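You operate a simulated robot arm through the tools that you are given. There is no shell and no other tool. Be economical: measure what you need, move in short steps, check, and stop when the job is done.

You are at the controls of a simulated robot arm. One attempt, no reset.

JOB
Tap the air out of the blue jar, level its top with the pink spatula and close it.
Fine: tap it on the rubber mat; the spatula is in the labels drawer: wipe it on the brown pad, lay it back, shut the drawer; leave the other jars. Where these are worked on the way, their far stop is far enough and under half their travel is too little: labels drawer.
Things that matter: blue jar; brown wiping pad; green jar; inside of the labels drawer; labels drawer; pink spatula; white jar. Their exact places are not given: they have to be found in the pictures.

It is judged by the outcome, as a careful person would: the job done as asked, and still so three seconds after it is handed in. It fails if anything else is knocked over, pushed out of place, dropped, spilled or broken.

ROBOT AND FRAMES
A 7-joint arm with a two-finger parallel gripper on a trunk, on a base that drives. Base frame: it is fixed to the floor where the robot stands at the start and does not move with it; the origin is under the middle of the robot, x ahead of it, y to its left, z up; the surface under the hand at the start is at about z = 0.9. Readings come in m, rad, newtons and seconds.
With the tool pointing down near the work surface it reaches from about 0.32 to 0.74 m from the robot's upright axis, wherever it stands. Its first joint turns from -2.496 to 2.496 rad. Places, roughly: inside of the labels drawer [0.5, 0.5, 0.7]; labels drawer [0.4, 0.5, 0.8]. Payload 3 kg.
Tool frame: the origin (TCP) lies between the finger pads and is the grasp point; the fingertips stand 0.03 m ahead of it; z points along the fingers, y is the line along which they close. Largest opening 0.094 m; finger width 0.028, thickness 0.01; the body of the gripper, 0.05 by 0.096 m, starts 0.055 m behind the TCP.
Orientation is told as [roll, pitch, yaw] about the base's x, y, z axes, in that order, counted from this pose: with the fingers straight down and closing along the base's y, the tool's x points along the base's -x, its y along +y and its z along -z.

CONTROLS
- The arm moves only by the tool move_arm. Its argument "moves" is a list of rows, each an object of numbers (a shift or turn left out is 0, a gripper value left out holds the last): "x", "y", "z": the shift along the base's x, y, z in m; "wx", "wy", "wz": the turn, a rotation vector about the base's x, y, z in degrees; "jaw": the gripper command, from -1 (fully open) to 1 (shut), values between in proportion. In form: [{"x": .., "y": .., "z": .., "wx": .., "wy": .., "wz": .., "jaw": ..}, ...]. A call has 1 to 20 rows; each row shifts and turns the commanded pose from where the row before left it. Rows are played at 5 a second. More than 0.05 m and 0.15 rad between two rows, or a gripper value outside its range, and nothing of the call is played. Where a pose cannot be reached the arm comes as near as it can. A force on the tool above 90 N (or 10 N above the force at the start of the call, whichever is more), or a blocked arm, ends the call early, and 0.2 s more pass. The fingers move at their own pace (about 0.045 m/s each) and stop on an object; they squeeze with about 39 N. The grip force told is the motor's: it shows also when the fingers shut on nothing. Time passes only in rows, and 0.2 s behind the last, so rows that do not move let the fingers close. The reply holds the time, the measured pose of the TCP, the force on the tool along the base axes, the opening and the grip force, in the units named above and with some noise, with the torque about the TCP (base axes, N m) and any sound that the robot's microphone picked up.
- Cameras (640 x 400 px; columns grow to the right, rows downward): "scene" is now at [0.0275, 0.1705, 1.5795]; the picture's right is [0.35, -0.94, 0.00], its down [-0.76, -0.28, -0.58] and it looks along [0.55, 0.20, -0.81] (base axes); focal length 234 px, centre (320, 200). "wrist" rides on the gripper at [0.076, 0.014, -0.102] in the tool frame; the picture's right is [-0.18, 0.98, 0.00], its down [-0.75, -0.14, -0.64] and it looks along [-0.63, -0.12, 0.77] (tool axes); focal length 243 px, centre (320, 200).
- get_image(camera): a new picture of that camera. The clock stands still meanwhile.
- raise_lower(by): slides the trunk up (or, below 0, down) by that many m; the arm and the scene camera ride with it, the base frame stays. It gives what a move gives, with no picture.
- drive_base(legs): drives the robot by 1 to 6 legs, each [ahead, left, turn to the left] in m, m and rad, along the robot's own axes; the way and the turn of a leg run together, so that a leg with both is an arc; at most 1.5 m and 3.142 rad a leg. The arm and the cameras ride along, it lands a little off, and it stops where it bumps. It gives what a move gives.
- head_to(pan, tilt): turns the head with the scene camera to pan (to the left, within 2.496 rad either way) and tilt (down, from -0.506 to 1.204), counted from straight ahead of the robot. It gives what a move gives.
- probe_pixels(camera, pixels): for up to 12 pixels [column, row] of the newest picture of that camera ("zoom" is the newest enlarged one), the place [x, y, z] in the base frame of the surface seen there, good to about 0.002 m, but the place of the scene camera against the robot may be out by one fixed shift of up to 0.025 m in any direction. The clock stands still meanwhile.
- enlarge(camera, box): a new picture of the part [left, top, right, bottom] of that camera's present view, enlarged. The clock stands still meanwhile.
- hand_in(): hands the job in; it is judged then, once.

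Go step by step. Measure first, check grasps and placings, and put right what went wrong. The budget is 80 turns and 48 pictures, counting those below and the enlarged ones. Unless the task says otherwise, let go and move clear before handing in, and close with one line.

The tools are called after ">>>" by a JSON object that holds its "op" and its "data". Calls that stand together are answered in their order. move_arm: Moves the arm, as the interface text tells. Its arguments: {"type":"object","properties":{"moves":{"type":"array"}},"required":["moves"]} The other tools are called the same way: raise_lower (by) slides the trunk up or down; drive_base (legs) drives the base; head_to (pan, tilt) turns the head that bears the scene camera; get_image (camera) takes a picture; probe_pixels (camera, pixels) gives the place of the surface under pixels of a picture; enlarge (camera, box) takes an enlarged picture of a part of a camera's view; hand_in () hands the job in.

At the start:

```text
clock: 0.0
ee_pos: [0.5238, 0.1424, 1.1827]
tcp_rot: [-0.001, 0.002, -0.001]
ft_force: [-0.5, 0.7, -0.6]
torque: [0.01, 0.0, -0.01]
gripper_width: 0.0939
gripper_force: 0.0
trunk travel left (down, up): [-0.025, 0.365]
robot x, y, heading: [-0.0033, -0.0014, -0.002]
head pan, tilt: [0.353, 0.944]
```

scene: 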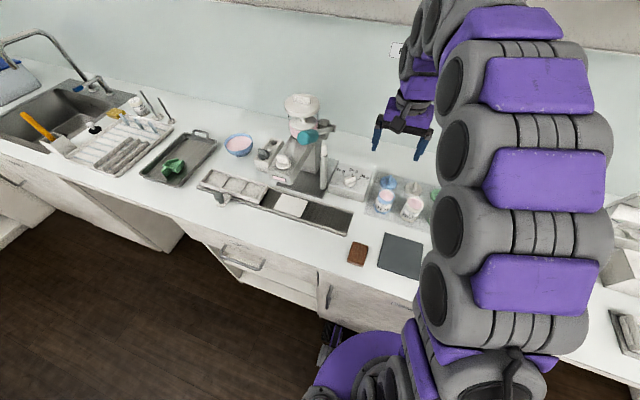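
wrist: 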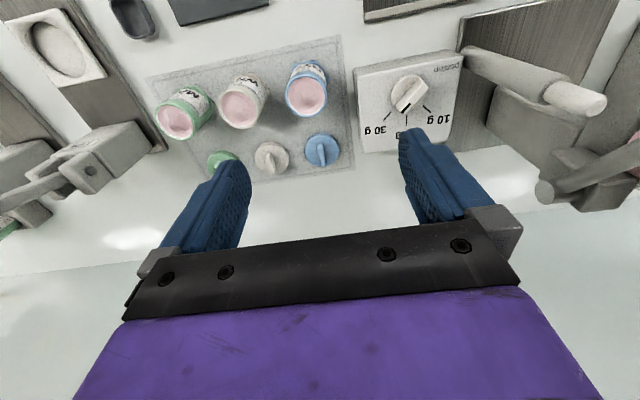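

The wrist view shows the three open jars (green 180,115; white 240,105; blue 307,88) with their lids behind them, and the scene view shows a brown pad (357,253) and a grey mat (400,255). I'll enlarge and probe.

>>> {"op": "enlarge", "data": {"camera": "scene", "box": [190, 130, 450, 320]}}

>>> {"op": "probe_pixels", "data": {"camera": "wrist", "pixels": [[307, 88], [307, 70], [240, 105], [178, 120], [322, 140], [322, 155], [271, 158], [222, 160], [205, 10], [310, 120], [404, 92], [285, 160]]}}

>>> {"op": "probe_pixels", "data": {"camera": "scene", "pixels": [[357, 253], [350, 243], [368, 245], [348, 263], [365, 265], [400, 255], [386, 234], [422, 240], [378, 268], [418, 280], [235, 257], [329, 296]]}}

```text
2.11 times, centred on (320, 225) of scene
```

zoom: 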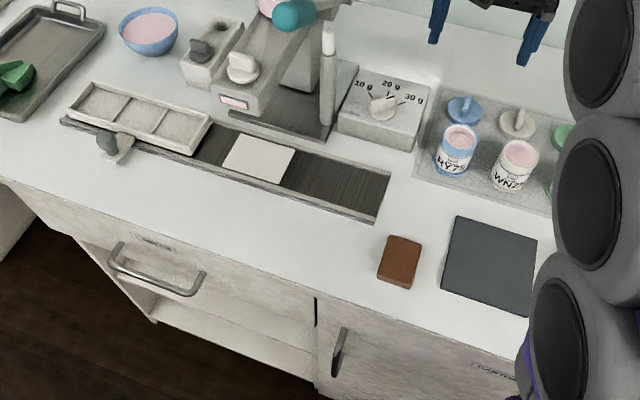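

```text
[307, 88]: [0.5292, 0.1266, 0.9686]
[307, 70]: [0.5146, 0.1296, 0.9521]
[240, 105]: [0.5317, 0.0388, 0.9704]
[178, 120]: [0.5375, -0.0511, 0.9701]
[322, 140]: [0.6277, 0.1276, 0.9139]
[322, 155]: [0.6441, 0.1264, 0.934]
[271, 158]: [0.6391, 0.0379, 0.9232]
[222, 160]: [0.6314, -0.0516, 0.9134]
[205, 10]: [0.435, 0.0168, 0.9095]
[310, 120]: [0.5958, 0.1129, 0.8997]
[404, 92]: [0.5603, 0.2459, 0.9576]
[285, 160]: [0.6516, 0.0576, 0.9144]
```

```text
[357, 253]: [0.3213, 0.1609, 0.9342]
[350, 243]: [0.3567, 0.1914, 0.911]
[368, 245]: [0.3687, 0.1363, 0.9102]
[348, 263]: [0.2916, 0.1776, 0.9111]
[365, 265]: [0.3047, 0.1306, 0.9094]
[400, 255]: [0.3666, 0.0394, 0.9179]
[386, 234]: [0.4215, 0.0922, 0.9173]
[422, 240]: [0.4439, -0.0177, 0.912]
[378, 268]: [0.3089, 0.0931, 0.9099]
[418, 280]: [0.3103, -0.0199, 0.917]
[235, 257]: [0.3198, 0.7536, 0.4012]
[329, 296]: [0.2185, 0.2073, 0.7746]
```

The labels drawer should be the one with the handle at zoom (155,275). I'll probe it along with the jars for the scene-camera shift, and turn the head to see it better.

>>> {"op": "probe_pixels", "data": {"camera": "zoom", "pixels": [[461, 137], [518, 153], [464, 100], [383, 100], [112, 255], [155, 285], [195, 290], [155, 240], [75, 225], [290, 290], [130, 265], [200, 275]]}}

>>> {"op": "head_to", "data": {"pan": 0.9, "tilt": 0.95}}

>>> {"op": "get_image", "data": {"camera": "scene"}}

```text
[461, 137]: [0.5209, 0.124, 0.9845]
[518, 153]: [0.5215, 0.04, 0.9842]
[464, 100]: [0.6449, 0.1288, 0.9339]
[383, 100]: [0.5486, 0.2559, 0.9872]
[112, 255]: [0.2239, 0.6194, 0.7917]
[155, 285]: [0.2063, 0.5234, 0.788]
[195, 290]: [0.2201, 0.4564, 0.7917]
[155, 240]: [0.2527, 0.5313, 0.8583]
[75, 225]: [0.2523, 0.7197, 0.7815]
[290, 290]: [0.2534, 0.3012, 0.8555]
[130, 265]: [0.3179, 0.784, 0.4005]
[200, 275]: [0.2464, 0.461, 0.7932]
```

```text
clock: 1.0
ee_pos: [0.5223, 0.1422, 1.1836]
tcp_rot: [0.001, 0.001, 0.0]
ft_force: [-0.8, 0.3, -0.1]
torque: [-0.03, -0.02, 0.0]
gripper_width: 0.0941
gripper_force: 0.0
trunk travel left (down, up): [-0.025, 0.365]
robot x, y, heading: [0.0008, 0.0011, 0.003]
head pan, tilt: [0.901, 0.949]
```

```text
44 pictures are left
```

scene: 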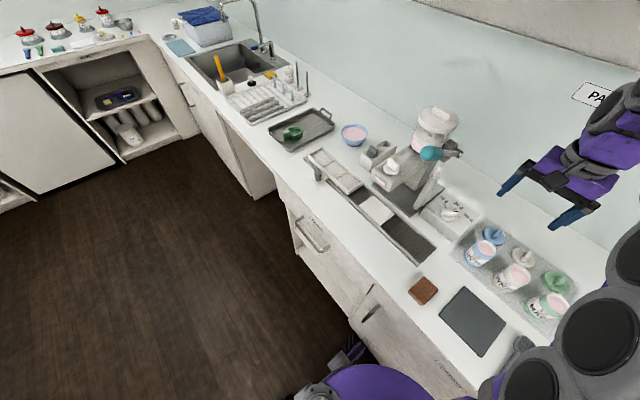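

Scene heights read about 0.012 too high against the wrist view, and the drawer handle bar is at about (0.21, 0.45–0.62, 0.78). I'll measure the blue jar, its lid and the drawer more exactly.

>>> {"op": "enlarge", "data": {"camera": "wrist", "box": [140, 30, 380, 180]}}

>>> {"op": "enlarge", "data": {"camera": "scene", "box": [260, 170, 420, 320]}}

>>> {"op": "probe_pixels", "data": {"camera": "wrist", "pixels": [[290, 95], [326, 95], [308, 77], [307, 112], [307, 66], [303, 98], [312, 98], [322, 133], [306, 150], [338, 150], [322, 165], [307, 105]]}}

```text
2.67 times, centred on (260, 105) of wrist
```

zoom: 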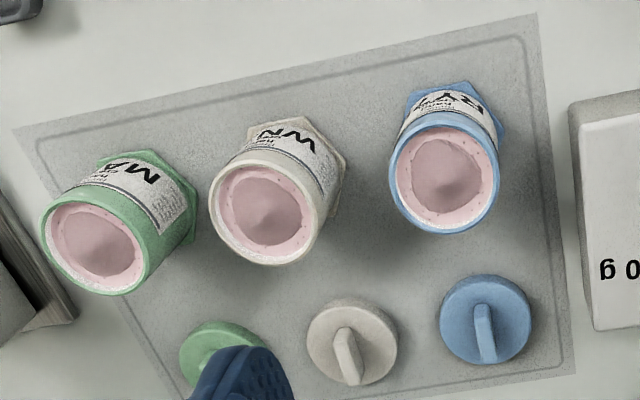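

```text
2.67 times, centred on (340, 245) of scene
```

zoom: 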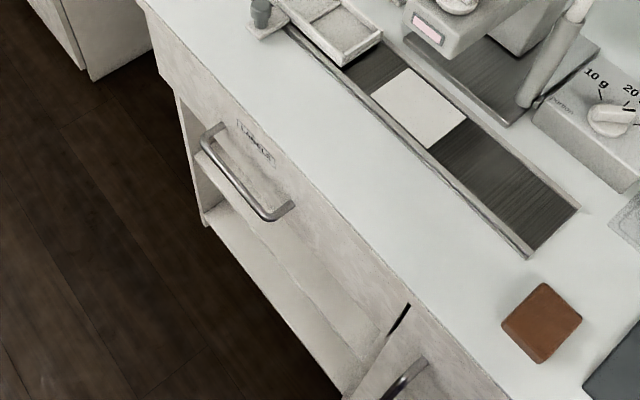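

```text
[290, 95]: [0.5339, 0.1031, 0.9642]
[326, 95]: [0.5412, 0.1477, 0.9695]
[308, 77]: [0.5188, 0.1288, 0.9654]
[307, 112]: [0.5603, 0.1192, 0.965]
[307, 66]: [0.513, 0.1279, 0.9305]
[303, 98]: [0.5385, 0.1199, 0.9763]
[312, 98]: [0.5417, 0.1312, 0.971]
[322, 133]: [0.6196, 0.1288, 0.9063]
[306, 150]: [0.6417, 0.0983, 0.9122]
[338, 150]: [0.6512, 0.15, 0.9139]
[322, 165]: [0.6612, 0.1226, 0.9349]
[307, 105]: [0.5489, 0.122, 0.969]
```

The blue jar is centred near (0.537, 0.126) with its rim at z≈0.966, a mound to 0.976 and a hex foot. I'll open to about 0.07, descend above it closing along y, and check.

>>> {"op": "move_arm", "data": {"moves": [{"x": 0.0075, "y": -0.008, "z": -0.04, "jaw": -0.5}, {"x": 0.0072, "y": -0.0085, "z": -0.04}, {"z": -0.04}, {"z": -0.025}, {}]}}

>>> {"op": "get_image", "data": {"camera": "wrist"}}

```text
clock: 2.2
ee_pos: [0.5386, 0.1268, 1.0387]
tcp_rot: [-0.001, -0.002, -0.001]
ft_force: [0.9, -0.5, 0.4]
torque: [0.01, 0.0, 0.0]
gripper_width: 0.0705
gripper_force: 0.0
trunk travel left (down, up): [-0.025, 0.365]
robot x, y, heading: [0.0004, -0.002, 0.002]
head pan, tilt: [0.901, 0.949]
```

```text
41 pictures are left
```

wrist: 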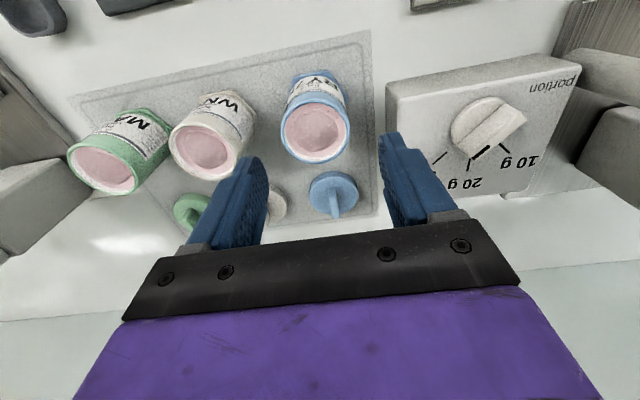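

The blue jar (315,130) lies between the fingers. I'll probe its rim from here before descending.

>>> {"op": "probe_pixels", "data": {"camera": "wrist", "pixels": [[282, 130], [348, 130], [314, 104], [314, 163], [281, 137], [349, 137], [338, 75], [292, 82], [333, 180], [333, 215], [315, 130], [303, 120]]}}

```text
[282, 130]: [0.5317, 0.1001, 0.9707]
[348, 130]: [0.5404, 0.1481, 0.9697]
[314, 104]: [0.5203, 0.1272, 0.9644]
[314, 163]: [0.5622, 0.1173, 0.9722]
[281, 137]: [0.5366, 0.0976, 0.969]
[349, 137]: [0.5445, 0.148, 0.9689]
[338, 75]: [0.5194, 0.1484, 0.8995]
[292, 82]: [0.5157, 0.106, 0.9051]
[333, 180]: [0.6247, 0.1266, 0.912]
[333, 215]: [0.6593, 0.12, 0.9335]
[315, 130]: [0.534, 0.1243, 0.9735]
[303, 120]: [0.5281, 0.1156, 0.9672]
```

The jar centre is about (0.538, 0.124), so I'll shift y by 3 mm, descend to z≈0.946 and grip.

>>> {"op": "move_arm", "data": {"moves": [{"y": -0.003, "z": -0.03}, {"z": -0.03}, {"z": -0.0325}, {}, {"jaw": 1}, {}, {}, {}, {}]}}

```text
clock: 4.2
ee_pos: [0.5381, 0.1219, 0.9445]
tcp_rot: [0.001, 0.0, 0.001]
ft_force: [0.2, -0.5, -0.2]
torque: [0.03, -0.03, 0.01]
gripper_width: 0.0538
gripper_force: 38.8
trunk travel left (down, up): [-0.025, 0.365]
robot x, y, heading: [0.0015, 0.0032, 0.004]
head pan, tilt: [0.901, 0.949]
```

Gripped at 0.054. I'll lift and carry the jar over the rubber mat, going -x first to avoid the neighbouring jars.

>>> {"op": "move_arm", "data": {"moves": [{"z": 0.02}, {"z": 0.03}, {"z": 0.03}, {"x": -0.03}, {"x": -0.04}, {"x": -0.04}, {"x": -0.03, "y": -0.03}, {"x": -0.023, "y": -0.05}, {}, {}]}}

>>> {"op": "get_image", "data": {"camera": "wrist"}}

```text
refused: row 8 steps farther than a row can; nothing moved
```

```text
40 pictures are left
```

wrist: 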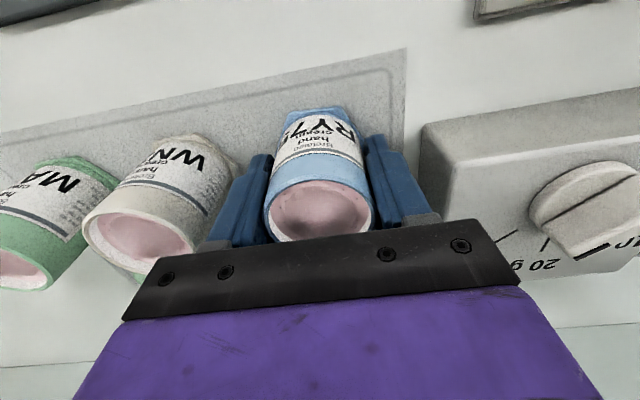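

The grip looks good. I'll repeat the carry with smaller steps.

>>> {"op": "move_arm", "data": {"moves": [{"z": 0.02}, {"z": 0.03}, {"z": 0.03}, {"x": -0.03}, {"x": -0.035}, {"x": -0.035}, {"x": -0.03, "y": -0.025}, {"x": -0.02, "y": -0.03}, {"x": -0.013, "y": -0.025}, {}, {}]}}

>>> {"op": "get_image", "data": {"camera": "wrist"}}

```text
clock: 6.6
ee_pos: [0.3741, 0.0424, 1.0262]
tcp_rot: [0.001, -0.001, 0.001]
ft_force: [0.2, 0.3, -0.7]
torque: [0.0, 0.02, 0.01]
gripper_width: 0.054
gripper_force: 39.0
trunk travel left (down, up): [-0.025, 0.365]
robot x, y, heading: [0.001, -0.0029, 0.005]
head pan, tilt: [0.901, 0.949]
```

```text
39 pictures are left
```

wrist: 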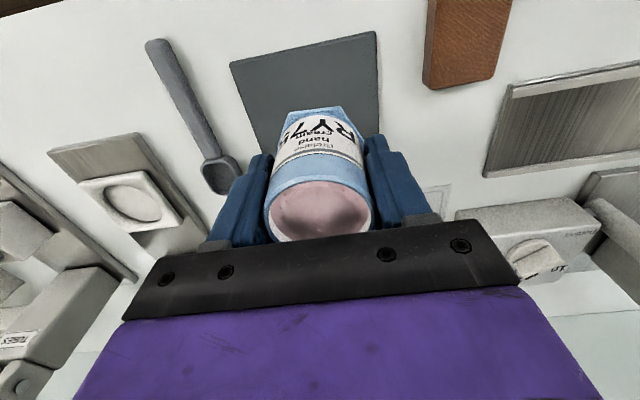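

The jar hangs over the mat. I'll probe the mat corners, the pad and the dark spoon in the wrist view.

>>> {"op": "probe_pixels", "data": {"camera": "wrist", "pixels": [[233, 66], [373, 35], [377, 125], [262, 148], [300, 80], [430, 5], [425, 82], [490, 75], [505, 5], [460, 40], [160, 45], [220, 180]]}}

```text
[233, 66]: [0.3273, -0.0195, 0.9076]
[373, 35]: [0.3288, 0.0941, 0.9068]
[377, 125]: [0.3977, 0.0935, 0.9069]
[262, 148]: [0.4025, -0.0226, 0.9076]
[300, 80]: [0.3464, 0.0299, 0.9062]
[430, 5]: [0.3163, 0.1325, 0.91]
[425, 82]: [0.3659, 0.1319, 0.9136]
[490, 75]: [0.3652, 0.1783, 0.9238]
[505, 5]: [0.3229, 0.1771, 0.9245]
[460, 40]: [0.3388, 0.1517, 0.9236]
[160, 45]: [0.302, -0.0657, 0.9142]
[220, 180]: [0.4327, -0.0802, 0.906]
```

The mat top is at 0.907 (x 0.327–0.44, y −0.02–0.094), so contact should come at TCP z≈0.951. I'll lower to just above it and make a first tap.

>>> {"op": "move_arm", "data": {"moves": [{"x": 0.006, "z": -0.03}, {"z": -0.025}, {}, {"z": -0.022}, {"z": 0.02}, {}]}}

```text
clock: 8.0
ee_pos: [0.3802, 0.0425, 0.9683]
tcp_rot: [0.0, 0.001, 0.0]
ft_force: [-0.7, 0.1, -1.4]
torque: [0.02, 0.0, 0.01]
gripper_width: 0.054
gripper_force: 39.2
trunk travel left (down, up): [-0.025, 0.365]
robot x, y, heading: [0.0021, -0.0012, 0.001]
head pan, tilt: [0.901, 0.949]
```

No sound was heard, so it may not have touched. I'll descend a little further to find contact.

>>> {"op": "move_arm", "data": {"moves": [{"z": -0.016}, {"z": -0.006}, {}]}}

```text
clock: 8.8
ee_pos: [0.3806, 0.0422, 0.9487]
tcp_rot: [0.0, -0.006, 0.0]
ft_force: [4.2, 0.8, 40.1]
torque: [-0.28, -0.06, 0.82]
gripper_width: 0.0537
gripper_force: 39.0
trunk travel left (down, up): [-0.025, 0.365]
robot x, y, heading: [-0.0009, 0.0022, -0.001]
head pan, tilt: [0.901, 0.949]
```

Contact is at z≈0.949 with 40 N. Now several brisk taps.

>>> {"op": "move_arm", "data": {"moves": [{"z": 0.025}, {"z": -0.025}, {"z": 0.025}, {"z": -0.025}, {"z": 0.025}]}}

>>> {"op": "get_image", "data": {"camera": "wrist"}}

```text
clock: 10.0
ee_pos: [0.3802, 0.0445, 0.9709]
tcp_rot: [0.0, -0.001, -0.001]
ft_force: [0.1, 0.0, -1.6]
torque: [0.04, -0.02, 0.0]
gripper_width: 0.0531
gripper_force: 39.0
trunk travel left (down, up): [-0.025, 0.365]
robot x, y, heading: [-0.0, -0.0011, 0.003]
head pan, tilt: [0.901, 0.949]
```

```text
38 pictures are left
```

wrist: 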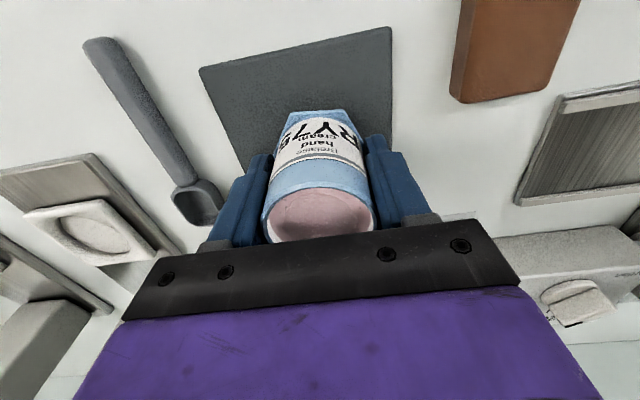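

The top looks smoother but I can't tell if air came out. I'll tap harder and let each stroke land fully.

>>> {"op": "move_arm", "data": {"moves": [{"z": 0.01}, {}, {"z": -0.036}, {}, {"z": 0.035}, {}, {"z": -0.035}, {}, {"z": 0.035}, {}, {"z": -0.035}]}}

>>> {"op": "enlarge", "data": {"camera": "wrist", "box": [240, 90, 400, 250]}}

```text
clock: 12.4
ee_pos: [0.3779, 0.0427, 0.9472]
tcp_rot: [-0.001, -0.004, -0.001]
ft_force: [-1.2, 0.2, 10.6]
torque: [0.03, 0.36, 0.01]
gripper_width: 0.0534
gripper_force: 39.0
trunk travel left (down, up): [-0.025, 0.365]
robot x, y, heading: [0.0019, -0.0009, 0.002]
head pan, tilt: [0.901, 0.949]
```

```text
2.50 times, centred on (320, 170) of wrist
```

zoom: 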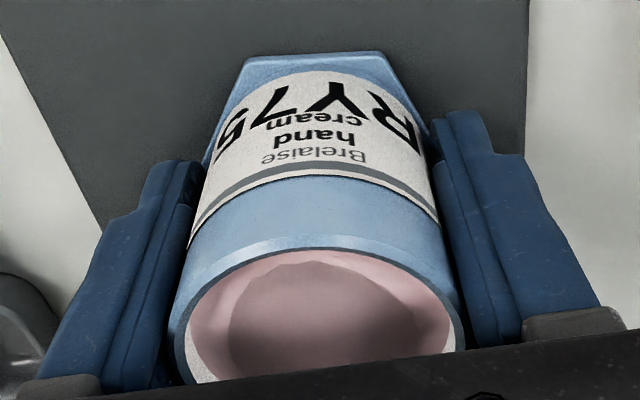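

The dark specks in the cream's rim ring have gone. I'll set the jar down on the mat, release, lift and look.

>>> {"op": "move_arm", "data": {"moves": [{"z": 0.001}, {"jaw": -0.5}, {}, {}, {"z": 0.03}, {"z": 0.04}, {"z": 0.04}, {"z": 0.02}, {}]}}

>>> {"op": "enlarge", "data": {"camera": "wrist", "box": [200, 40, 440, 200]}}

>>> {"op": "probe_pixels", "data": {"camera": "zoom", "pixels": [[320, 200], [320, 100], [320, 300]]}}

```text
clock: 14.4
ee_pos: [0.3798, 0.0433, 1.0772]
tcp_rot: [0.001, -0.001, 0.001]
ft_force: [0.0, -0.6, 0.0]
torque: [0.0, -0.01, 0.02]
gripper_width: 0.0707
gripper_force: 0.1
trunk travel left (down, up): [-0.025, 0.365]
robot x, y, heading: [0.0002, 0.0022, 0.001]
head pan, tilt: [0.901, 0.949]
```

```text
2.50 times, centred on (320, 120) of wrist
```

zoom: 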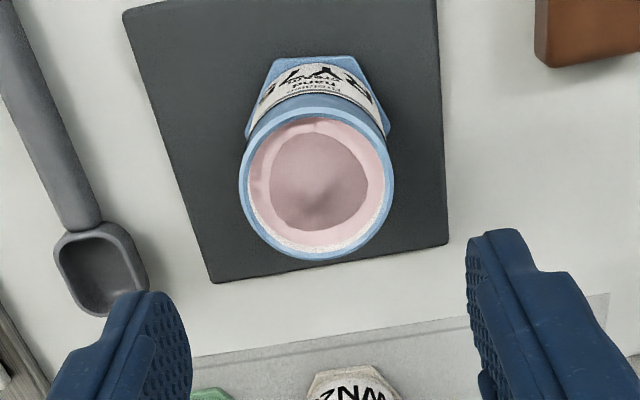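

```text
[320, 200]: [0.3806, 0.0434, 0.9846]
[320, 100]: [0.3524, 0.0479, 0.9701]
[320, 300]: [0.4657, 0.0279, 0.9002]
```

The specks are gone from the jar on the mat, so the air is out; it stands at about (0.383, 0.043) with the mound at 0.985. Next is the drawer handle, so I'll swing the arm left while turning the tool 90° and keeping high.

>>> {"op": "move_arm", "data": {"moves": [{"z": 0.03}, {"x": -0.01, "y": 0.038, "wz": 7.5}, {"x": -0.01, "y": 0.038, "wz": 7.5}, {"x": -0.015, "y": 0.038, "wz": 7.5}, {"x": -0.015, "y": 0.038, "wz": 7.5}, {"x": -0.02, "y": 0.038, "wz": 7.5}, {"x": -0.02, "y": 0.038, "wz": 7.5}, {"x": -0.02, "y": 0.038, "wz": 7.5}, {"x": -0.02, "y": 0.038, "wz": 7.5}, {"x": -0.02, "y": 0.038, "wz": 7.5}, {"x": -0.02, "y": 0.038, "wz": 7.5}, {"x": -0.02, "y": 0.038, "wz": 7.5}, {"x": -0.02, "y": 0.038, "wz": 7.5}, {}]}}

```text
clock: 17.4
ee_pos: [0.1673, 0.4981, 1.1068]
tcp_rot: [0.001, 0.002, 1.572]
ft_force: [0.2, 0.2, 0.0]
torque: [0.02, -0.02, 0.0]
gripper_width: 0.0704
gripper_force: 0.1
trunk travel left (down, up): [-0.025, 0.365]
robot x, y, heading: [-0.0, 0.001, 0.003]
head pan, tilt: [0.901, 0.949]
```

The swing arrived as commanded. Now I'll tilt the fingers toward the drawer front (−60° about y) while lowering, then look.

>>> {"op": "move_arm", "data": {"moves": [{"x": -0.008, "y": 0.004, "wy": -7.5}, {"x": -0.008, "y": 0.004, "wy": -7.5}, {"x": -0.008, "y": 0.004, "wy": -7.5}, {"x": -0.008, "y": 0.004, "z": -0.02, "wy": -7.5}, {"x": -0.008, "y": 0.004, "z": -0.03, "wy": -7.5}, {"x": -0.008, "y": 0.004, "z": -0.03, "wy": -7.5}, {"y": 0.004, "z": -0.04, "wy": -7.5}, {"y": 0.004, "z": -0.04, "wy": -7.5}, {"z": -0.04}, {"z": -0.04}, {}]}}

>>> {"op": "get_image", "data": {"camera": "wrist"}}

>>> {"op": "get_image", "data": {"camera": "scene"}}

```text
clock: 18.2
ee_pos: [0.1879, 0.5077, 1.1121]
tcp_rot: [-0.07, -0.07, 1.381]
ft_force: [0.2, 0.5, -0.2]
torque: [0.0, 0.0, 0.0]
gripper_width: 0.0704
gripper_force: 0.0
trunk travel left (down, up): [-0.025, 0.365]
robot x, y, heading: [-0.0034, -0.0006, 0.003]
head pan, tilt: [0.901, 0.949]
stopped in row 4: the arm was blocked; the commanded pose is now the measured one
```

```text
35 pictures are left
```

wrist: 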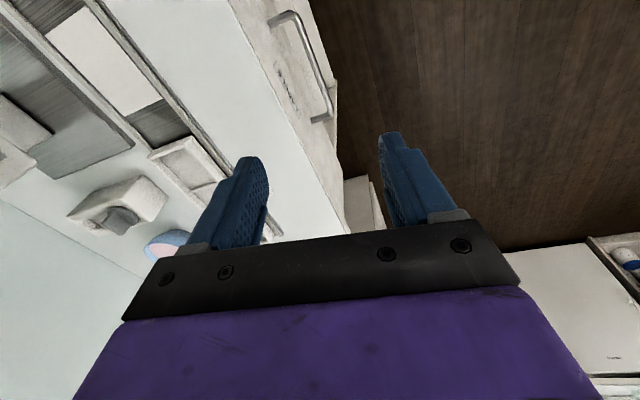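

```text
34 pictures are left
```

scene: 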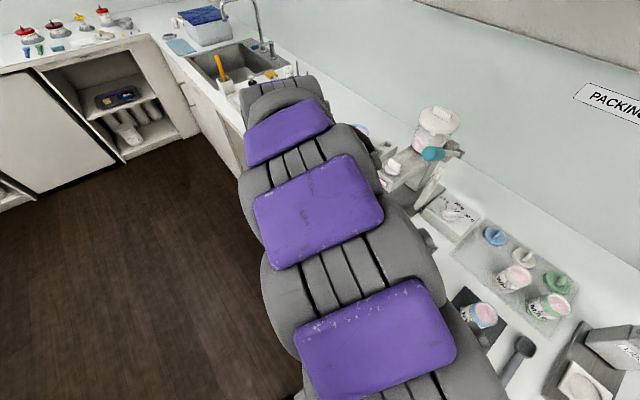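

The arm was blocked at a wrist joint limit, since tilting sideways off the arm's radial direction doesn't work here. I'll bring the arm back ahead of the robot, then drive so the robot faces the drawer squarely.

>>> {"op": "move_arm", "data": {"moves": [{"x": 0.0238, "y": -0.037, "wz": -7.19}, {"x": 0.0238, "y": -0.037, "wz": -7.19}, {"x": 0.0238, "y": -0.037, "wz": -7.19}, {"x": 0.0238, "y": -0.037, "wz": -7.19, "z": 0.01}, {"x": 0.0238, "y": -0.037, "wz": -7.19, "z": 0.02}, {"x": 0.0238, "y": -0.037, "wz": -7.19}, {"x": 0.0238, "y": -0.037, "wz": -7.19}, {"x": 0.0238, "y": -0.037, "wz": -7.19}, {"x": 0.0238, "y": -0.037, "wz": -7.19}, {"x": 0.0238, "y": -0.037, "wz": -7.19}, {"x": 0.0238, "y": -0.037, "wz": -7.19}, {"wx": 4, "wy": 4}, {"y": -0.03}, {}]}}

```text
clock: 21.2
ee_pos: [0.4466, 0.0722, 1.1475]
tcp_rot: [-0.007, -0.01, 0.008]
ft_force: [1.1, 0.6, -0.4]
torque: [-0.01, 0.01, -0.01]
gripper_width: 0.0702
gripper_force: 0.0
trunk travel left (down, up): [-0.025, 0.365]
robot x, y, heading: [-0.0006, 0.0026, 0.0]
head pan, tilt: [0.901, 0.949]
```

Arm is ahead again. I'll drive back 0.38 and left 0.53 to face the drawer, then look straight ahead and down.

>>> {"op": "drive_base", "data": {"legs": [[-0.38, 0, 0], [0, 0.53, 0]]}}

>>> {"op": "head_to", "data": {"pan": 0.25, "tilt": 0.8}}

>>> {"op": "get_image", "data": {"camera": "scene"}}

>>> {"op": "get_image", "data": {"camera": "wrist"}}

```text
clock: 26.3
ee_pos: [0.0722, 0.6014, 1.1475]
tcp_rot: [-0.008, -0.012, 0.003]
ft_force: [0.1, 0.2, 0.9]
torque: [0.0, 0.03, -0.01]
gripper_width: 0.0706
gripper_force: 0.1
trunk travel left (down, up): [-0.025, 0.365]
robot x, y, heading: [-0.374, 0.5347, -0.005]
head pan, tilt: [0.901, 0.949]
```

```text
clock: 27.3
ee_pos: [0.0715, 0.6026, 1.1478]
tcp_rot: [-0.009, -0.012, 0.003]
ft_force: [-0.7, 0.9, 0.7]
torque: [-0.02, -0.02, 0.01]
gripper_width: 0.0706
gripper_force: 0.1
trunk travel left (down, up): [-0.025, 0.365]
robot x, y, heading: [-0.376, 0.5298, -0.001]
head pan, tilt: [0.25, 0.799]
```

```text
33 pictures are left
```

scene: 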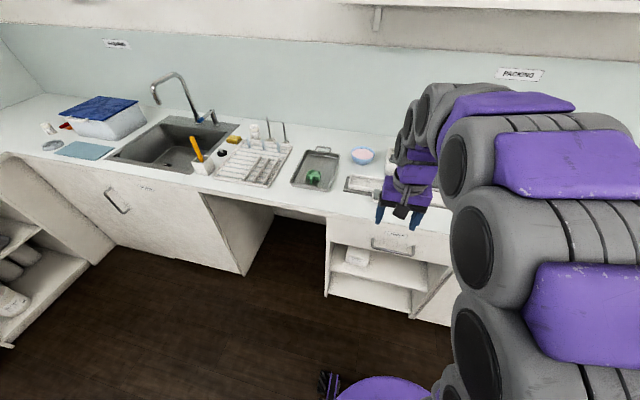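

```text
32 pictures are left
```

wrist: 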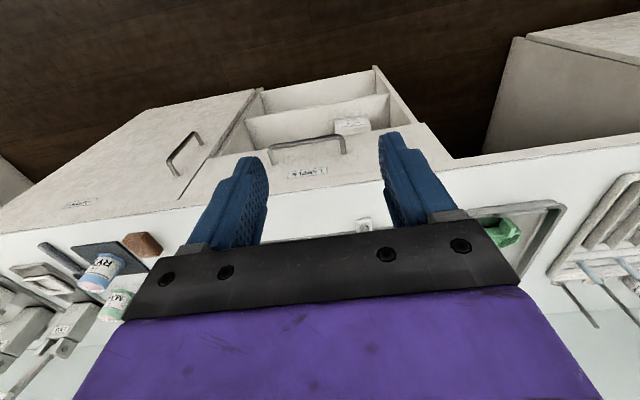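

The wrist view shows the drawer handle from (272,150) to (345,148). I'll probe it with the wrist camera.

>>> {"op": "probe_pixels", "data": {"camera": "wrist", "pixels": [[290, 143], [310, 139], [330, 137], [272, 158], [344, 148], [300, 155], [320, 155], [300, 172], [360, 145], [250, 170], [300, 180], [310, 141]]}}

```text
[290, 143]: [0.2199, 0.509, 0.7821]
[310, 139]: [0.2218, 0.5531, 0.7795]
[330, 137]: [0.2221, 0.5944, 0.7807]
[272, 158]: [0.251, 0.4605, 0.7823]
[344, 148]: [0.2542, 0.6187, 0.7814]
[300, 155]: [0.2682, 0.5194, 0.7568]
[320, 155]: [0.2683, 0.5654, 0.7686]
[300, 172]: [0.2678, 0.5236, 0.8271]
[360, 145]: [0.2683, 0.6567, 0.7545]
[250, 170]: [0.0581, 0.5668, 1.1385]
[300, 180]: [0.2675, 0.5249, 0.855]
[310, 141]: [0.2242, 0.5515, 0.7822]
```

The handle bar is at x=0.222, z=0.780, y 0.46–0.62, with the drawer face at x=0.268. I'll yaw +90° and begin tilting forward while lowering in front of it.

>>> {"op": "move_arm", "data": {"moves": [{"wz": 7.5, "y": -0.0055, "jaw": -0.06}, {"wz": 7.5, "y": -0.0055}, {"wz": 7.5, "y": -0.0055}, {"wz": 7.5, "y": -0.0055}, {"wz": 7.5, "y": -0.0055}, {"wz": 7.5, "y": -0.0055}, {"wz": 7.5, "y": -0.0055}, {"wz": 7.5, "y": -0.0055}, {"wz": 7.5, "y": -0.0055}, {"wz": 7.5, "y": -0.0055}, {"wz": 7.5, "y": -0.0055}, {"wz": 7.5}, {"wy": -7.5}, {"wy": -7.5}, {"wy": -7.5}, {"wy": -7.5}, {"wy": -7.5}]}}

```text
clock: 30.9
ee_pos: [0.0692, 0.5425, 1.1477]
tcp_rot: [-0.661, -0.006, 1.581]
ft_force: [0.2, 0.7, -0.9]
torque: [-0.01, 0.03, -0.02]
gripper_width: 0.05
gripper_force: 0.1
trunk travel left (down, up): [-0.025, 0.365]
robot x, y, heading: [-0.3753, 0.5338, -0.003]
head pan, tilt: [0.25, 0.799]
```

No block this time. I'll finish tilting to 75° and lower to handle height, staying in front of it.

>>> {"op": "move_arm", "data": {"moves": [{"wy": -7.5, "z": -0.03}, {"wy": -7.5, "z": -0.03}, {"wy": -7.5, "z": -0.03}, {"wy": -7.5, "z": -0.03}, {"wy": -7.5, "z": -0.03}, {"z": -0.04, "x": 0.01}, {"z": -0.04, "x": 0.01}, {"z": -0.04, "x": 0.01}, {"z": -0.04, "x": 0.01}, {"z": -0.04}, {}]}}

>>> {"op": "get_image", "data": {"camera": "wrist"}}

```text
clock: 33.1
ee_pos: [0.2566, 0.5429, 0.9219]
tcp_rot: [-1.312, -0.007, 1.592]
ft_force: [-88.8, -0.1, 91.7]
torque: [-0.31, -0.28, -0.27]
gripper_width: 0.0119
gripper_force: 0.1
out of reach, approached as far as the arm can: row 1, 2, 3, 4, 5
trunk travel left (down, up): [-0.025, 0.365]
robot x, y, heading: [-0.3755, 0.533, -0.007]
head pan, tilt: [0.25, 0.799]
stopped in row 10: the force on the tool passed its limit at 109 N (the readings are from after the stop); the commanded pose is now the measured one
```

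```text
31 pictures are left
```

wrist: 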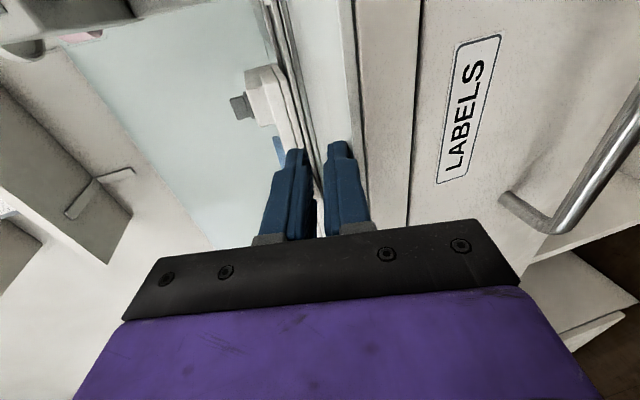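

The tool couldn't be held horizontal that close in, so it drifted forward and pressed the fingertips on the counter edge. I'll lift off, then back the base away to gain the radius this orientation needs.

>>> {"op": "move_arm", "data": {"moves": [{"z": 0.03}, {"z": 0.03}, {"jaw": -0.06}, {}]}}

>>> {"op": "drive_base", "data": {"legs": [[-0.2, 0, 0]]}}

>>> {"op": "get_image", "data": {"camera": "wrist"}}

```text
clock: 34.1
ee_pos: [0.2676, 0.5409, 0.9665]
tcp_rot: [-1.28, -0.007, 1.592]
ft_force: [-0.3, 0.1, 0.4]
torque: [-0.04, 0.0, -0.01]
gripper_width: 0.0498
gripper_force: 0.1
trunk travel left (down, up): [-0.025, 0.365]
robot x, y, heading: [-0.3726, 0.5323, -0.003]
head pan, tilt: [0.25, 0.799]
```

```text
clock: 35.7
ee_pos: [0.0678, 0.543, 0.9675]
tcp_rot: [-1.285, -0.007, 1.591]
ft_force: [-0.3, -0.6, 0.1]
torque: [-0.02, 0.01, 0.02]
gripper_width: 0.0498
gripper_force: 0.1
trunk travel left (down, up): [-0.025, 0.365]
robot x, y, heading: [-0.5702, 0.5314, -0.007]
head pan, tilt: [0.25, 0.799]
```

```text
30 pictures are left
```

wrist: 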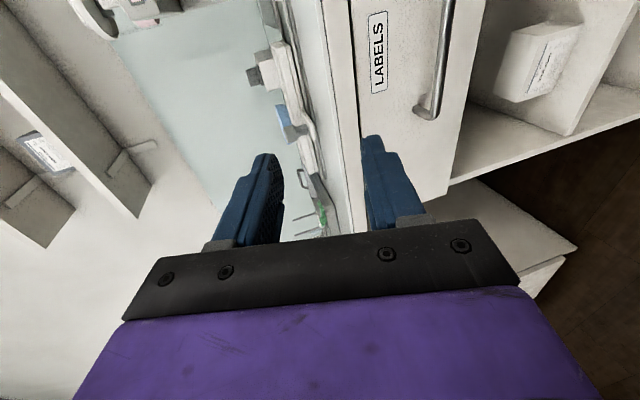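

Now there's room. I'll lower in front of the handle in short steps, keeping well clear of the face.

>>> {"op": "move_arm", "data": {"moves": [{"z": -0.035, "x": 0.01}, {"z": -0.035, "x": 0.01}, {"z": -0.035, "x": 0.01}, {"z": -0.035, "x": 0.01}, {"z": -0.03, "x": 0.01}, {}]}}

```text
clock: 37.1
ee_pos: [0.1174, 0.5416, 0.7991]
tcp_rot: [-1.284, -0.007, 1.591]
ft_force: [-0.5, 0.6, 0.0]
torque: [-0.02, 0.02, 0.0]
gripper_width: 0.0499
gripper_force: 0.1
trunk travel left (down, up): [-0.025, 0.365]
robot x, y, heading: [-0.5731, 0.5333, -0.007]
head pan, tilt: [0.25, 0.799]
```

Reached cleanly. I'll advance along the tool axis onto the bar and close.

>>> {"op": "move_arm", "data": {"moves": [{"x": 0.035, "z": -0.007}, {"x": 0.035, "z": -0.006}, {"x": 0.031, "z": -0.006}, {}, {"jaw": 1}, {}, {}, {}, {}]}}

```text
clock: 39.1
ee_pos: [0.2176, 0.5414, 0.779]
tcp_rot: [-1.286, -0.006, 1.591]
ft_force: [0.7, -0.7, 9.6]
torque: [0.12, -0.12, -0.06]
gripper_width: 0.0116
gripper_force: 44.8
trunk travel left (down, up): [-0.025, 0.365]
robot x, y, heading: [-0.5711, 0.5343, -0.001]
head pan, tilt: [0.25, 0.799]
```

The bar is gripped (0.0116). I'll pull the drawer by driving back.

>>> {"op": "drive_base", "data": {"legs": [[-0.2, 0, 0]]}}

```text
clock: 40.7
ee_pos: [0.0188, 0.541, 0.7808]
tcp_rot: [-1.288, -0.009, 1.593]
ft_force: [0.0, -3.4, 16.2]
torque: [-0.02, -0.07, -0.11]
gripper_width: 0.0114
gripper_force: 44.7
trunk travel left (down, up): [-0.025, 0.365]
robot x, y, heading: [-0.7752, 0.533, -0.009]
head pan, tilt: [0.25, 0.799]
```

The drawer came along 0.2 m. I'll pull further to find its stop.

>>> {"op": "drive_base", "data": {"legs": [[-0.08, 0, 0]]}}

>>> {"op": "get_image", "data": {"camera": "scene"}}

```text
clock: 41.8
ee_pos: [-0.0616, 0.5415, 0.7805]
tcp_rot: [-1.288, -0.007, 1.59]
ft_force: [-0.5, -1.8, 5.5]
torque: [0.07, 0.09, -0.01]
gripper_width: 0.0117
gripper_force: 44.8
trunk travel left (down, up): [-0.025, 0.365]
robot x, y, heading: [-0.8509, 0.5309, -0.006]
head pan, tilt: [0.25, 0.799]
```

```text
29 pictures are left
```

scene: 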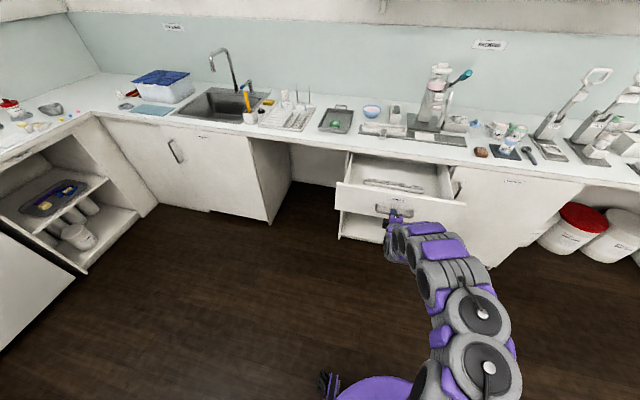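

The drawer is open about 0.28 m and something lies inside near (395,182). I'll enlarge.

>>> {"op": "enlarge", "data": {"camera": "scene", "box": [320, 130, 480, 250]}}

>>> {"op": "probe_pixels", "data": {"camera": "zoom", "pixels": [[160, 208], [210, 215], [260, 225], [305, 231], [360, 236], [380, 233], [410, 238], [330, 250], [120, 230], [330, 285], [300, 200], [330, 170]]}}

```text
3.33 times, centred on (400, 190) of scene
```

zoom: 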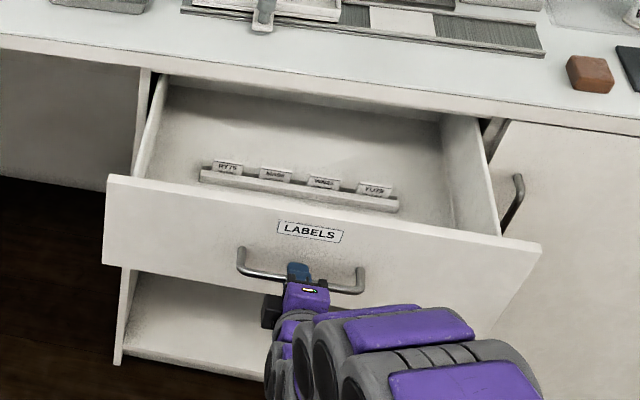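

```text
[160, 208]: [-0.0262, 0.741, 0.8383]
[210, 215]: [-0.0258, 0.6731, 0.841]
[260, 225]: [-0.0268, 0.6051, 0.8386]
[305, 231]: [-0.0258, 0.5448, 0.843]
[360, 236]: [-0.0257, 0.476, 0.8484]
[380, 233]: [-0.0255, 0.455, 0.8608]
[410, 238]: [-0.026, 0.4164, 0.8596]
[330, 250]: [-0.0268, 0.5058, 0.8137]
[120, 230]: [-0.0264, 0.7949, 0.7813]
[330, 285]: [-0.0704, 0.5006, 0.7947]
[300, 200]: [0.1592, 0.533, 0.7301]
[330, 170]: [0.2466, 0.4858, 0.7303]
```

The spatula isn't visible yet; it may lie behind the front panel or farther back. I'll pull on to the stop.

>>> {"op": "drive_base", "data": {"legs": [[-0.06, 0, 0]]}}

```text
clock: 42.7
ee_pos: [-0.1213, 0.5413, 0.7791]
tcp_rot: [-1.287, -0.009, 1.589]
ft_force: [0.0, -2.5, -8.1]
torque: [0.01, 0.2, -0.07]
gripper_width: 0.0113
gripper_force: 44.6
trunk travel left (down, up): [-0.025, 0.365]
robot x, y, heading: [-0.914, 0.5342, -0.004]
head pan, tilt: [0.25, 0.799]
```

It's now open about 0.34 m with no resistance. I'll release, back off with the arm and raise it to look in with the wrist camera.

>>> {"op": "move_arm", "data": {"moves": [{"jaw": -0.06}, {}, {}, {"x": -0.03, "z": 0.008}, {"x": -0.03, "z": 0.008}, {"x": -0.02, "z": 0.03}, {"z": 0.04}, {"z": 0.04}, {"z": 0.04}, {"z": 0.04}, {"z": 0.04}, {"z": 0.04}, {}]}}

>>> {"op": "raise_lower", "data": {"by": 0.3}}

>>> {"op": "get_image", "data": {"camera": "scene"}}

```text
clock: 45.5
ee_pos: [-0.2052, 0.5412, 1.0688]
tcp_rot: [-1.29, -0.006, 1.591]
ft_force: [0.0, -0.1, -0.2]
torque: [-0.02, -0.01, 0.0]
gripper_width: 0.05
gripper_force: 0.1
trunk travel left (down, up): [-0.025, 0.365]
robot x, y, heading: [-0.911, 0.5331, -0.004]
head pan, tilt: [0.25, 0.799]
```

```text
clock: 48.5
ee_pos: [-0.2041, 0.5415, 1.3688]
tcp_rot: [-1.289, -0.006, 1.59]
ft_force: [0.2, -0.2, -0.2]
torque: [0.0, 0.01, 0.01]
gripper_width: 0.0496
gripper_force: 0.0
trunk travel left (down, up): [-0.325, 0.065]
robot x, y, heading: [-0.914, 0.5339, -0.004]
head pan, tilt: [0.25, 0.799]
```

```text
27 pictures are left
```

scene: 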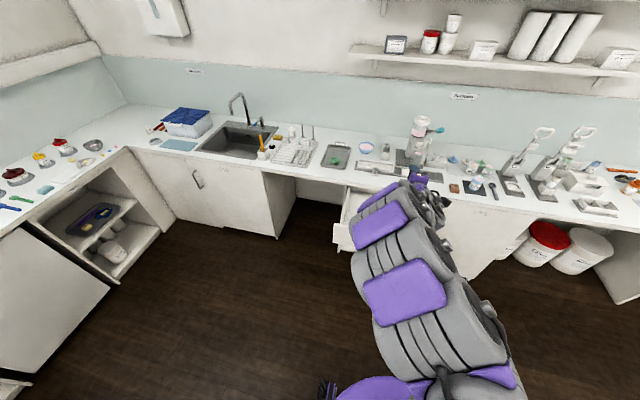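

The arm hides the drawer from the scene camera. I'll bring the tool back to straight down with yaw 0 so the wrist camera can look in.

>>> {"op": "move_arm", "data": {"moves": [{"wy": 7.5}, {"wy": 7.5}, {"wy": 7.5}, {"wy": 7.5}, {"wy": 7.5}, {"wy": 7.5}, {"wy": 7.5}, {"wy": 7.5}, {"wy": 7.5}, {"wy": 6.4}, {}]}}

>>> {"op": "move_arm", "data": {"moves": [{"wz": -7.5}, {"wz": -7.5}, {"wz": -7.5}, {"wz": -7.5}, {"wz": -7.5}, {"wz": -7.5}, {"wz": -7.5}, {"wz": -7.5}, {"wz": -7.5}, {"wz": -7.5}, {"wz": -7.5}, {"wz": -8.5}, {}]}}

>>> {"op": "get_image", "data": {"camera": "wrist"}}

```text
clock: 50.9
ee_pos: [-0.205, 0.5375, 1.3694]
tcp_rot: [0.0, -0.025, 1.572]
ft_force: [-0.8, -0.3, 0.6]
torque: [-0.01, 0.02, 0.02]
gripper_width: 0.0499
gripper_force: 0.1
trunk travel left (down, up): [-0.325, 0.065]
robot x, y, heading: [-0.9137, 0.5329, -0.006]
head pan, tilt: [0.25, 0.799]
```

```text
clock: 53.7
ee_pos: [-0.2041, 0.5423, 1.3685]
tcp_rot: [-0.002, -0.02, -0.019]
ft_force: [0.3, 0.4, 0.4]
torque: [0.03, 0.0, -0.01]
gripper_width: 0.0499
gripper_force: 0.2
trunk travel left (down, up): [-0.325, 0.065]
robot x, y, heading: [-0.9164, 0.5326, 0.003]
head pan, tilt: [0.25, 0.799]
```

```text
26 pictures are left
```

wrist: 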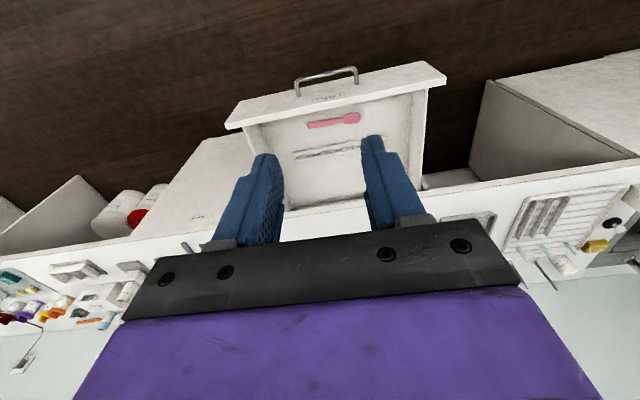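

The pink spatula shows at (335,120), behind the drawer front and in front of the label holder. I'll zoom and probe it.

>>> {"op": "enlarge", "data": {"camera": "wrist", "box": [220, 50, 460, 210]}}

>>> {"op": "probe_pixels", "data": {"camera": "zoom", "pixels": [[237, 198], [270, 190], [300, 185], [325, 180], [350, 170], [372, 165], [195, 265], [380, 230], [100, 200], [540, 100], [300, 150], [300, 230]]}}

```text
2.50 times, centred on (340, 130) of wrist
```

zoom: 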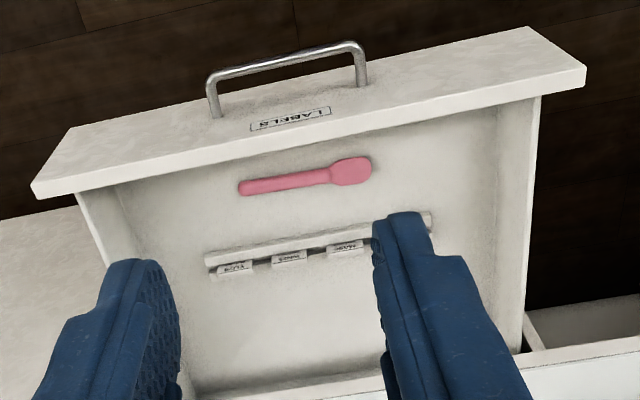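

```text
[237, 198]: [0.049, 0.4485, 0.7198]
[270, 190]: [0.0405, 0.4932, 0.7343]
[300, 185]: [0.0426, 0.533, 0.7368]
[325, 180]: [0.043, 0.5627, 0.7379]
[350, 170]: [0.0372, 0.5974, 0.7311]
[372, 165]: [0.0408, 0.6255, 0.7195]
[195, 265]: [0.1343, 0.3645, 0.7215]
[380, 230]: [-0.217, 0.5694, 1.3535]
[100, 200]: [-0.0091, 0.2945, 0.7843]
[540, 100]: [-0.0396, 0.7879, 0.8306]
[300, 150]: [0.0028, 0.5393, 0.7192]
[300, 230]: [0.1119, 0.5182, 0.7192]
```

The spatula lies along y at x≈0.042, handle y 0.45–0.56, blade to y 0.625, top z≈0.737, floor 0.719. I'll drive forward 0.4 m so a straight-down reach fits, and lower the trunk back.

>>> {"op": "drive_base", "data": {"legs": [[0.36, -0.03, 0]]}}

>>> {"op": "raise_lower", "data": {"by": -0.3}}

>>> {"op": "move_arm", "data": {"moves": [{"wz": 7.5}, {"wz": 7.5}, {"wz": 7.5}, {"wz": 7.5}, {"wz": 7.5}, {"wz": 7.5}, {"wz": 7.5}, {"wz": 7.5}, {"wz": 7.5}, {"wz": 7.5}, {"wz": 7.5}, {"wz": 8.5, "wy": 1.1}, {}]}}

>>> {"op": "get_image", "data": {"camera": "wrist"}}

```text
clock: 56.0
ee_pos: [0.1555, 0.5152, 1.3676]
tcp_rot: [0.0, -0.015, -0.014]
ft_force: [-0.2, -0.7, -0.5]
torque: [0.0, 0.0, 0.02]
gripper_width: 0.0497
gripper_force: 0.0
trunk travel left (down, up): [-0.325, 0.065]
robot x, y, heading: [-0.5528, 0.507, 0.002]
head pan, tilt: [0.25, 0.799]
```

```text
clock: 59.0
ee_pos: [0.1527, 0.5129, 1.0698]
tcp_rot: [-0.003, -0.019, -0.016]
ft_force: [-0.2, -0.2, 0.5]
torque: [-0.02, 0.02, 0.05]
gripper_width: 0.0498
gripper_force: 0.1
trunk travel left (down, up): [-0.025, 0.365]
robot x, y, heading: [-0.5508, 0.5017, -0.0]
head pan, tilt: [0.25, 0.799]
```

```text
clock: 61.8
ee_pos: [0.1522, 0.5139, 1.0697]
tcp_rot: [0.02, -0.016, 1.575]
ft_force: [0.1, -0.3, 0.1]
torque: [0.02, 0.03, 0.03]
gripper_width: 0.0498
gripper_force: 0.1
trunk travel left (down, up): [-0.025, 0.365]
robot x, y, heading: [-0.551, 0.5078, -0.003]
head pan, tilt: [0.25, 0.799]
```

```text
24 pictures are left
```

wrist: 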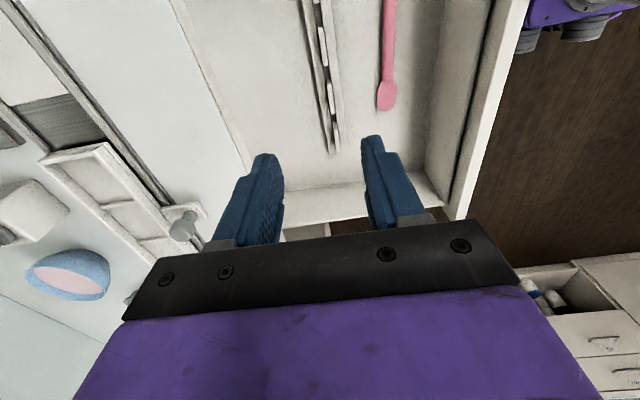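

The spatula is clear at (388,50)–(385,100). I'll probe it again and the drawer walls.

>>> {"op": "probe_pixels", "data": {"camera": "wrist", "pixels": [[388, 5], [388, 30], [388, 50], [388, 70], [386, 90], [384, 104], [378, 95], [393, 93], [384, 50], [394, 50], [410, 80], [440, 100]]}}

```text
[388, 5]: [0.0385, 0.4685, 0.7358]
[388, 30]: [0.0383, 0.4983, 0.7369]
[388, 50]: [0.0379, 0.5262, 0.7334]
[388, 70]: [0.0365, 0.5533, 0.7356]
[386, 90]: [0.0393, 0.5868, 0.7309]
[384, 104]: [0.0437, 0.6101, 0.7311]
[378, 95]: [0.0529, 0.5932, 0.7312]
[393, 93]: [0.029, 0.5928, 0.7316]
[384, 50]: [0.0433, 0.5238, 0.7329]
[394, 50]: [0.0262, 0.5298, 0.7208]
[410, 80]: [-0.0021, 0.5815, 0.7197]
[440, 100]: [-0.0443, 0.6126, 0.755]
```

Handle centre x≈0.040, top 0.736, blade top 0.731. I'll level the tool, position above the handle at y=0.50 and descend to z≈0.78 first.

>>> {"op": "move_arm", "data": {"moves": [{"x": -0.038, "y": -0.005, "wy": -1.15, "wx": -0.9}, {"x": -0.038, "y": -0.005}, {"x": -0.0367, "y": -0.0039}, {"z": -0.045}, {"z": -0.045}, {"z": -0.045}, {"z": -0.045}, {"z": -0.045}, {"z": -0.035}, {"z": -0.03}, {}]}}

>>> {"op": "get_image", "data": {"camera": "wrist"}}

```text
clock: 64.2
ee_pos: [0.0392, 0.499, 0.7793]
tcp_rot: [0.001, -0.002, 1.573]
ft_force: [1.0, 0.8, -0.9]
torque: [0.0, 0.04, -0.01]
gripper_width: 0.0498
gripper_force: 0.1
trunk travel left (down, up): [-0.025, 0.365]
robot x, y, heading: [-0.5548, 0.5021, -0.0]
head pan, tilt: [0.25, 0.799]
```

```text
23 pictures are left
```

wrist: 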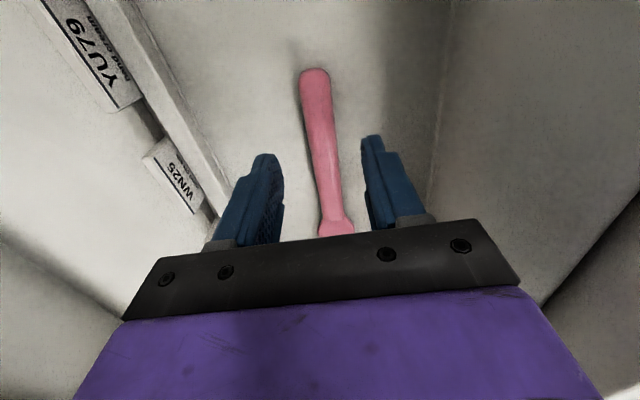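

The handle sits between the fingers. I'll descend to z≈0.753 and close.

>>> {"op": "move_arm", "data": {"moves": [{"z": -0.015}, {"z": -0.0115}, {}, {"jaw": 1}, {}, {}, {}, {}, {}]}}

>>> {"op": "move_arm", "data": {"moves": [{"z": 0.02}, {"z": 0.03}, {"z": 0.04}, {"z": 0.04}, {"z": 0.04}, {"z": 0.04}, {"z": 0.04}, {"z": 0.04}, {}]}}

>>> {"op": "get_image", "data": {"camera": "wrist"}}

```text
clock: 66.2
ee_pos: [0.0385, 0.4989, 0.7542]
tcp_rot: [0.001, -0.001, 1.572]
ft_force: [-0.5, 0.6, 0.0]
torque: [-0.01, 0.02, -0.01]
gripper_width: 0.0178
gripper_force: 39.1
trunk travel left (down, up): [-0.025, 0.365]
robot x, y, heading: [-0.5577, 0.503, -0.002]
head pan, tilt: [0.25, 0.799]
```

```text
clock: 68.2
ee_pos: [0.0382, 0.4995, 1.0439]
tcp_rot: [0.0, -0.002, 1.571]
ft_force: [-0.2, 0.1, 0.6]
torque: [0.01, 0.01, 0.01]
gripper_width: 0.0177
gripper_force: 39.3
trunk travel left (down, up): [-0.025, 0.365]
robot x, y, heading: [-0.5514, 0.5037, -0.009]
head pan, tilt: [0.25, 0.799]
```

```text
22 pictures are left
```

wrist: 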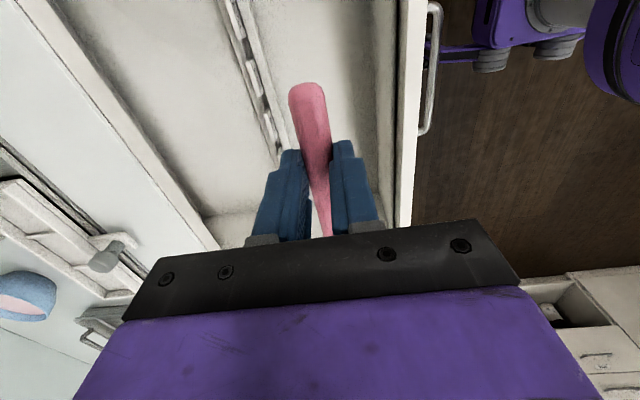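

The spatula is held (0.0177), with the blade 0.066–0.123 m to +y of the TCP and its top 0.023 below. I'll drive right then forward so the blade can come over the jar.

>>> {"op": "drive_base", "data": {"legs": [[0, -0.555, 0], [0.3, 0, 0]]}}

>>> {"op": "head_to", "data": {"pan": 0.3, "tilt": 0.8}}

>>> {"op": "get_image", "data": {"camera": "scene"}}

>>> {"op": "get_image", "data": {"camera": "wrist"}}

```text
clock: 73.1
ee_pos: [0.3398, -0.0463, 1.043]
tcp_rot: [0.0, -0.002, 1.578]
ft_force: [0.2, -0.6, -1.0]
torque: [-0.01, 0.03, 0.02]
gripper_width: 0.0176
gripper_force: 39.2
trunk travel left (down, up): [-0.025, 0.365]
robot x, y, heading: [-0.2545, -0.0473, 0.005]
head pan, tilt: [0.25, 0.799]
```

```text
clock: 73.7
ee_pos: [0.3357, -0.0467, 1.0449]
tcp_rot: [-0.003, 0.0, 1.577]
ft_force: [0.2, 0.7, 0.0]
torque: [-0.02, 0.01, 0.01]
gripper_width: 0.0181
gripper_force: 38.8
trunk travel left (down, up): [-0.025, 0.365]
robot x, y, heading: [-0.2522, -0.0463, -0.001]
head pan, tilt: [0.3, 0.799]
```

```text
21 pictures are left
```

scene: 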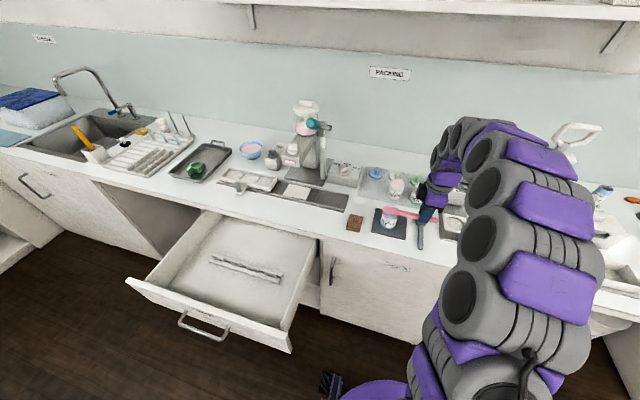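

```text
20 pictures are left
```

wrist: 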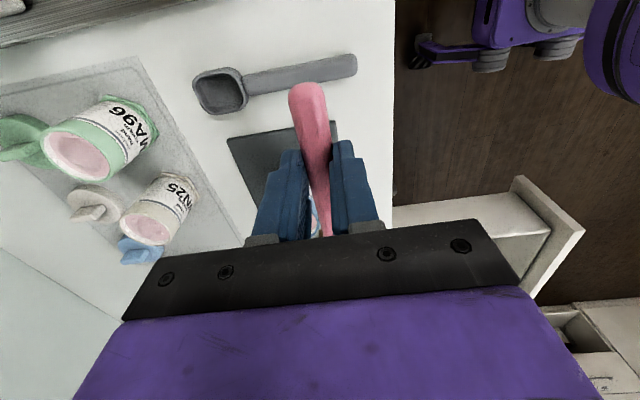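

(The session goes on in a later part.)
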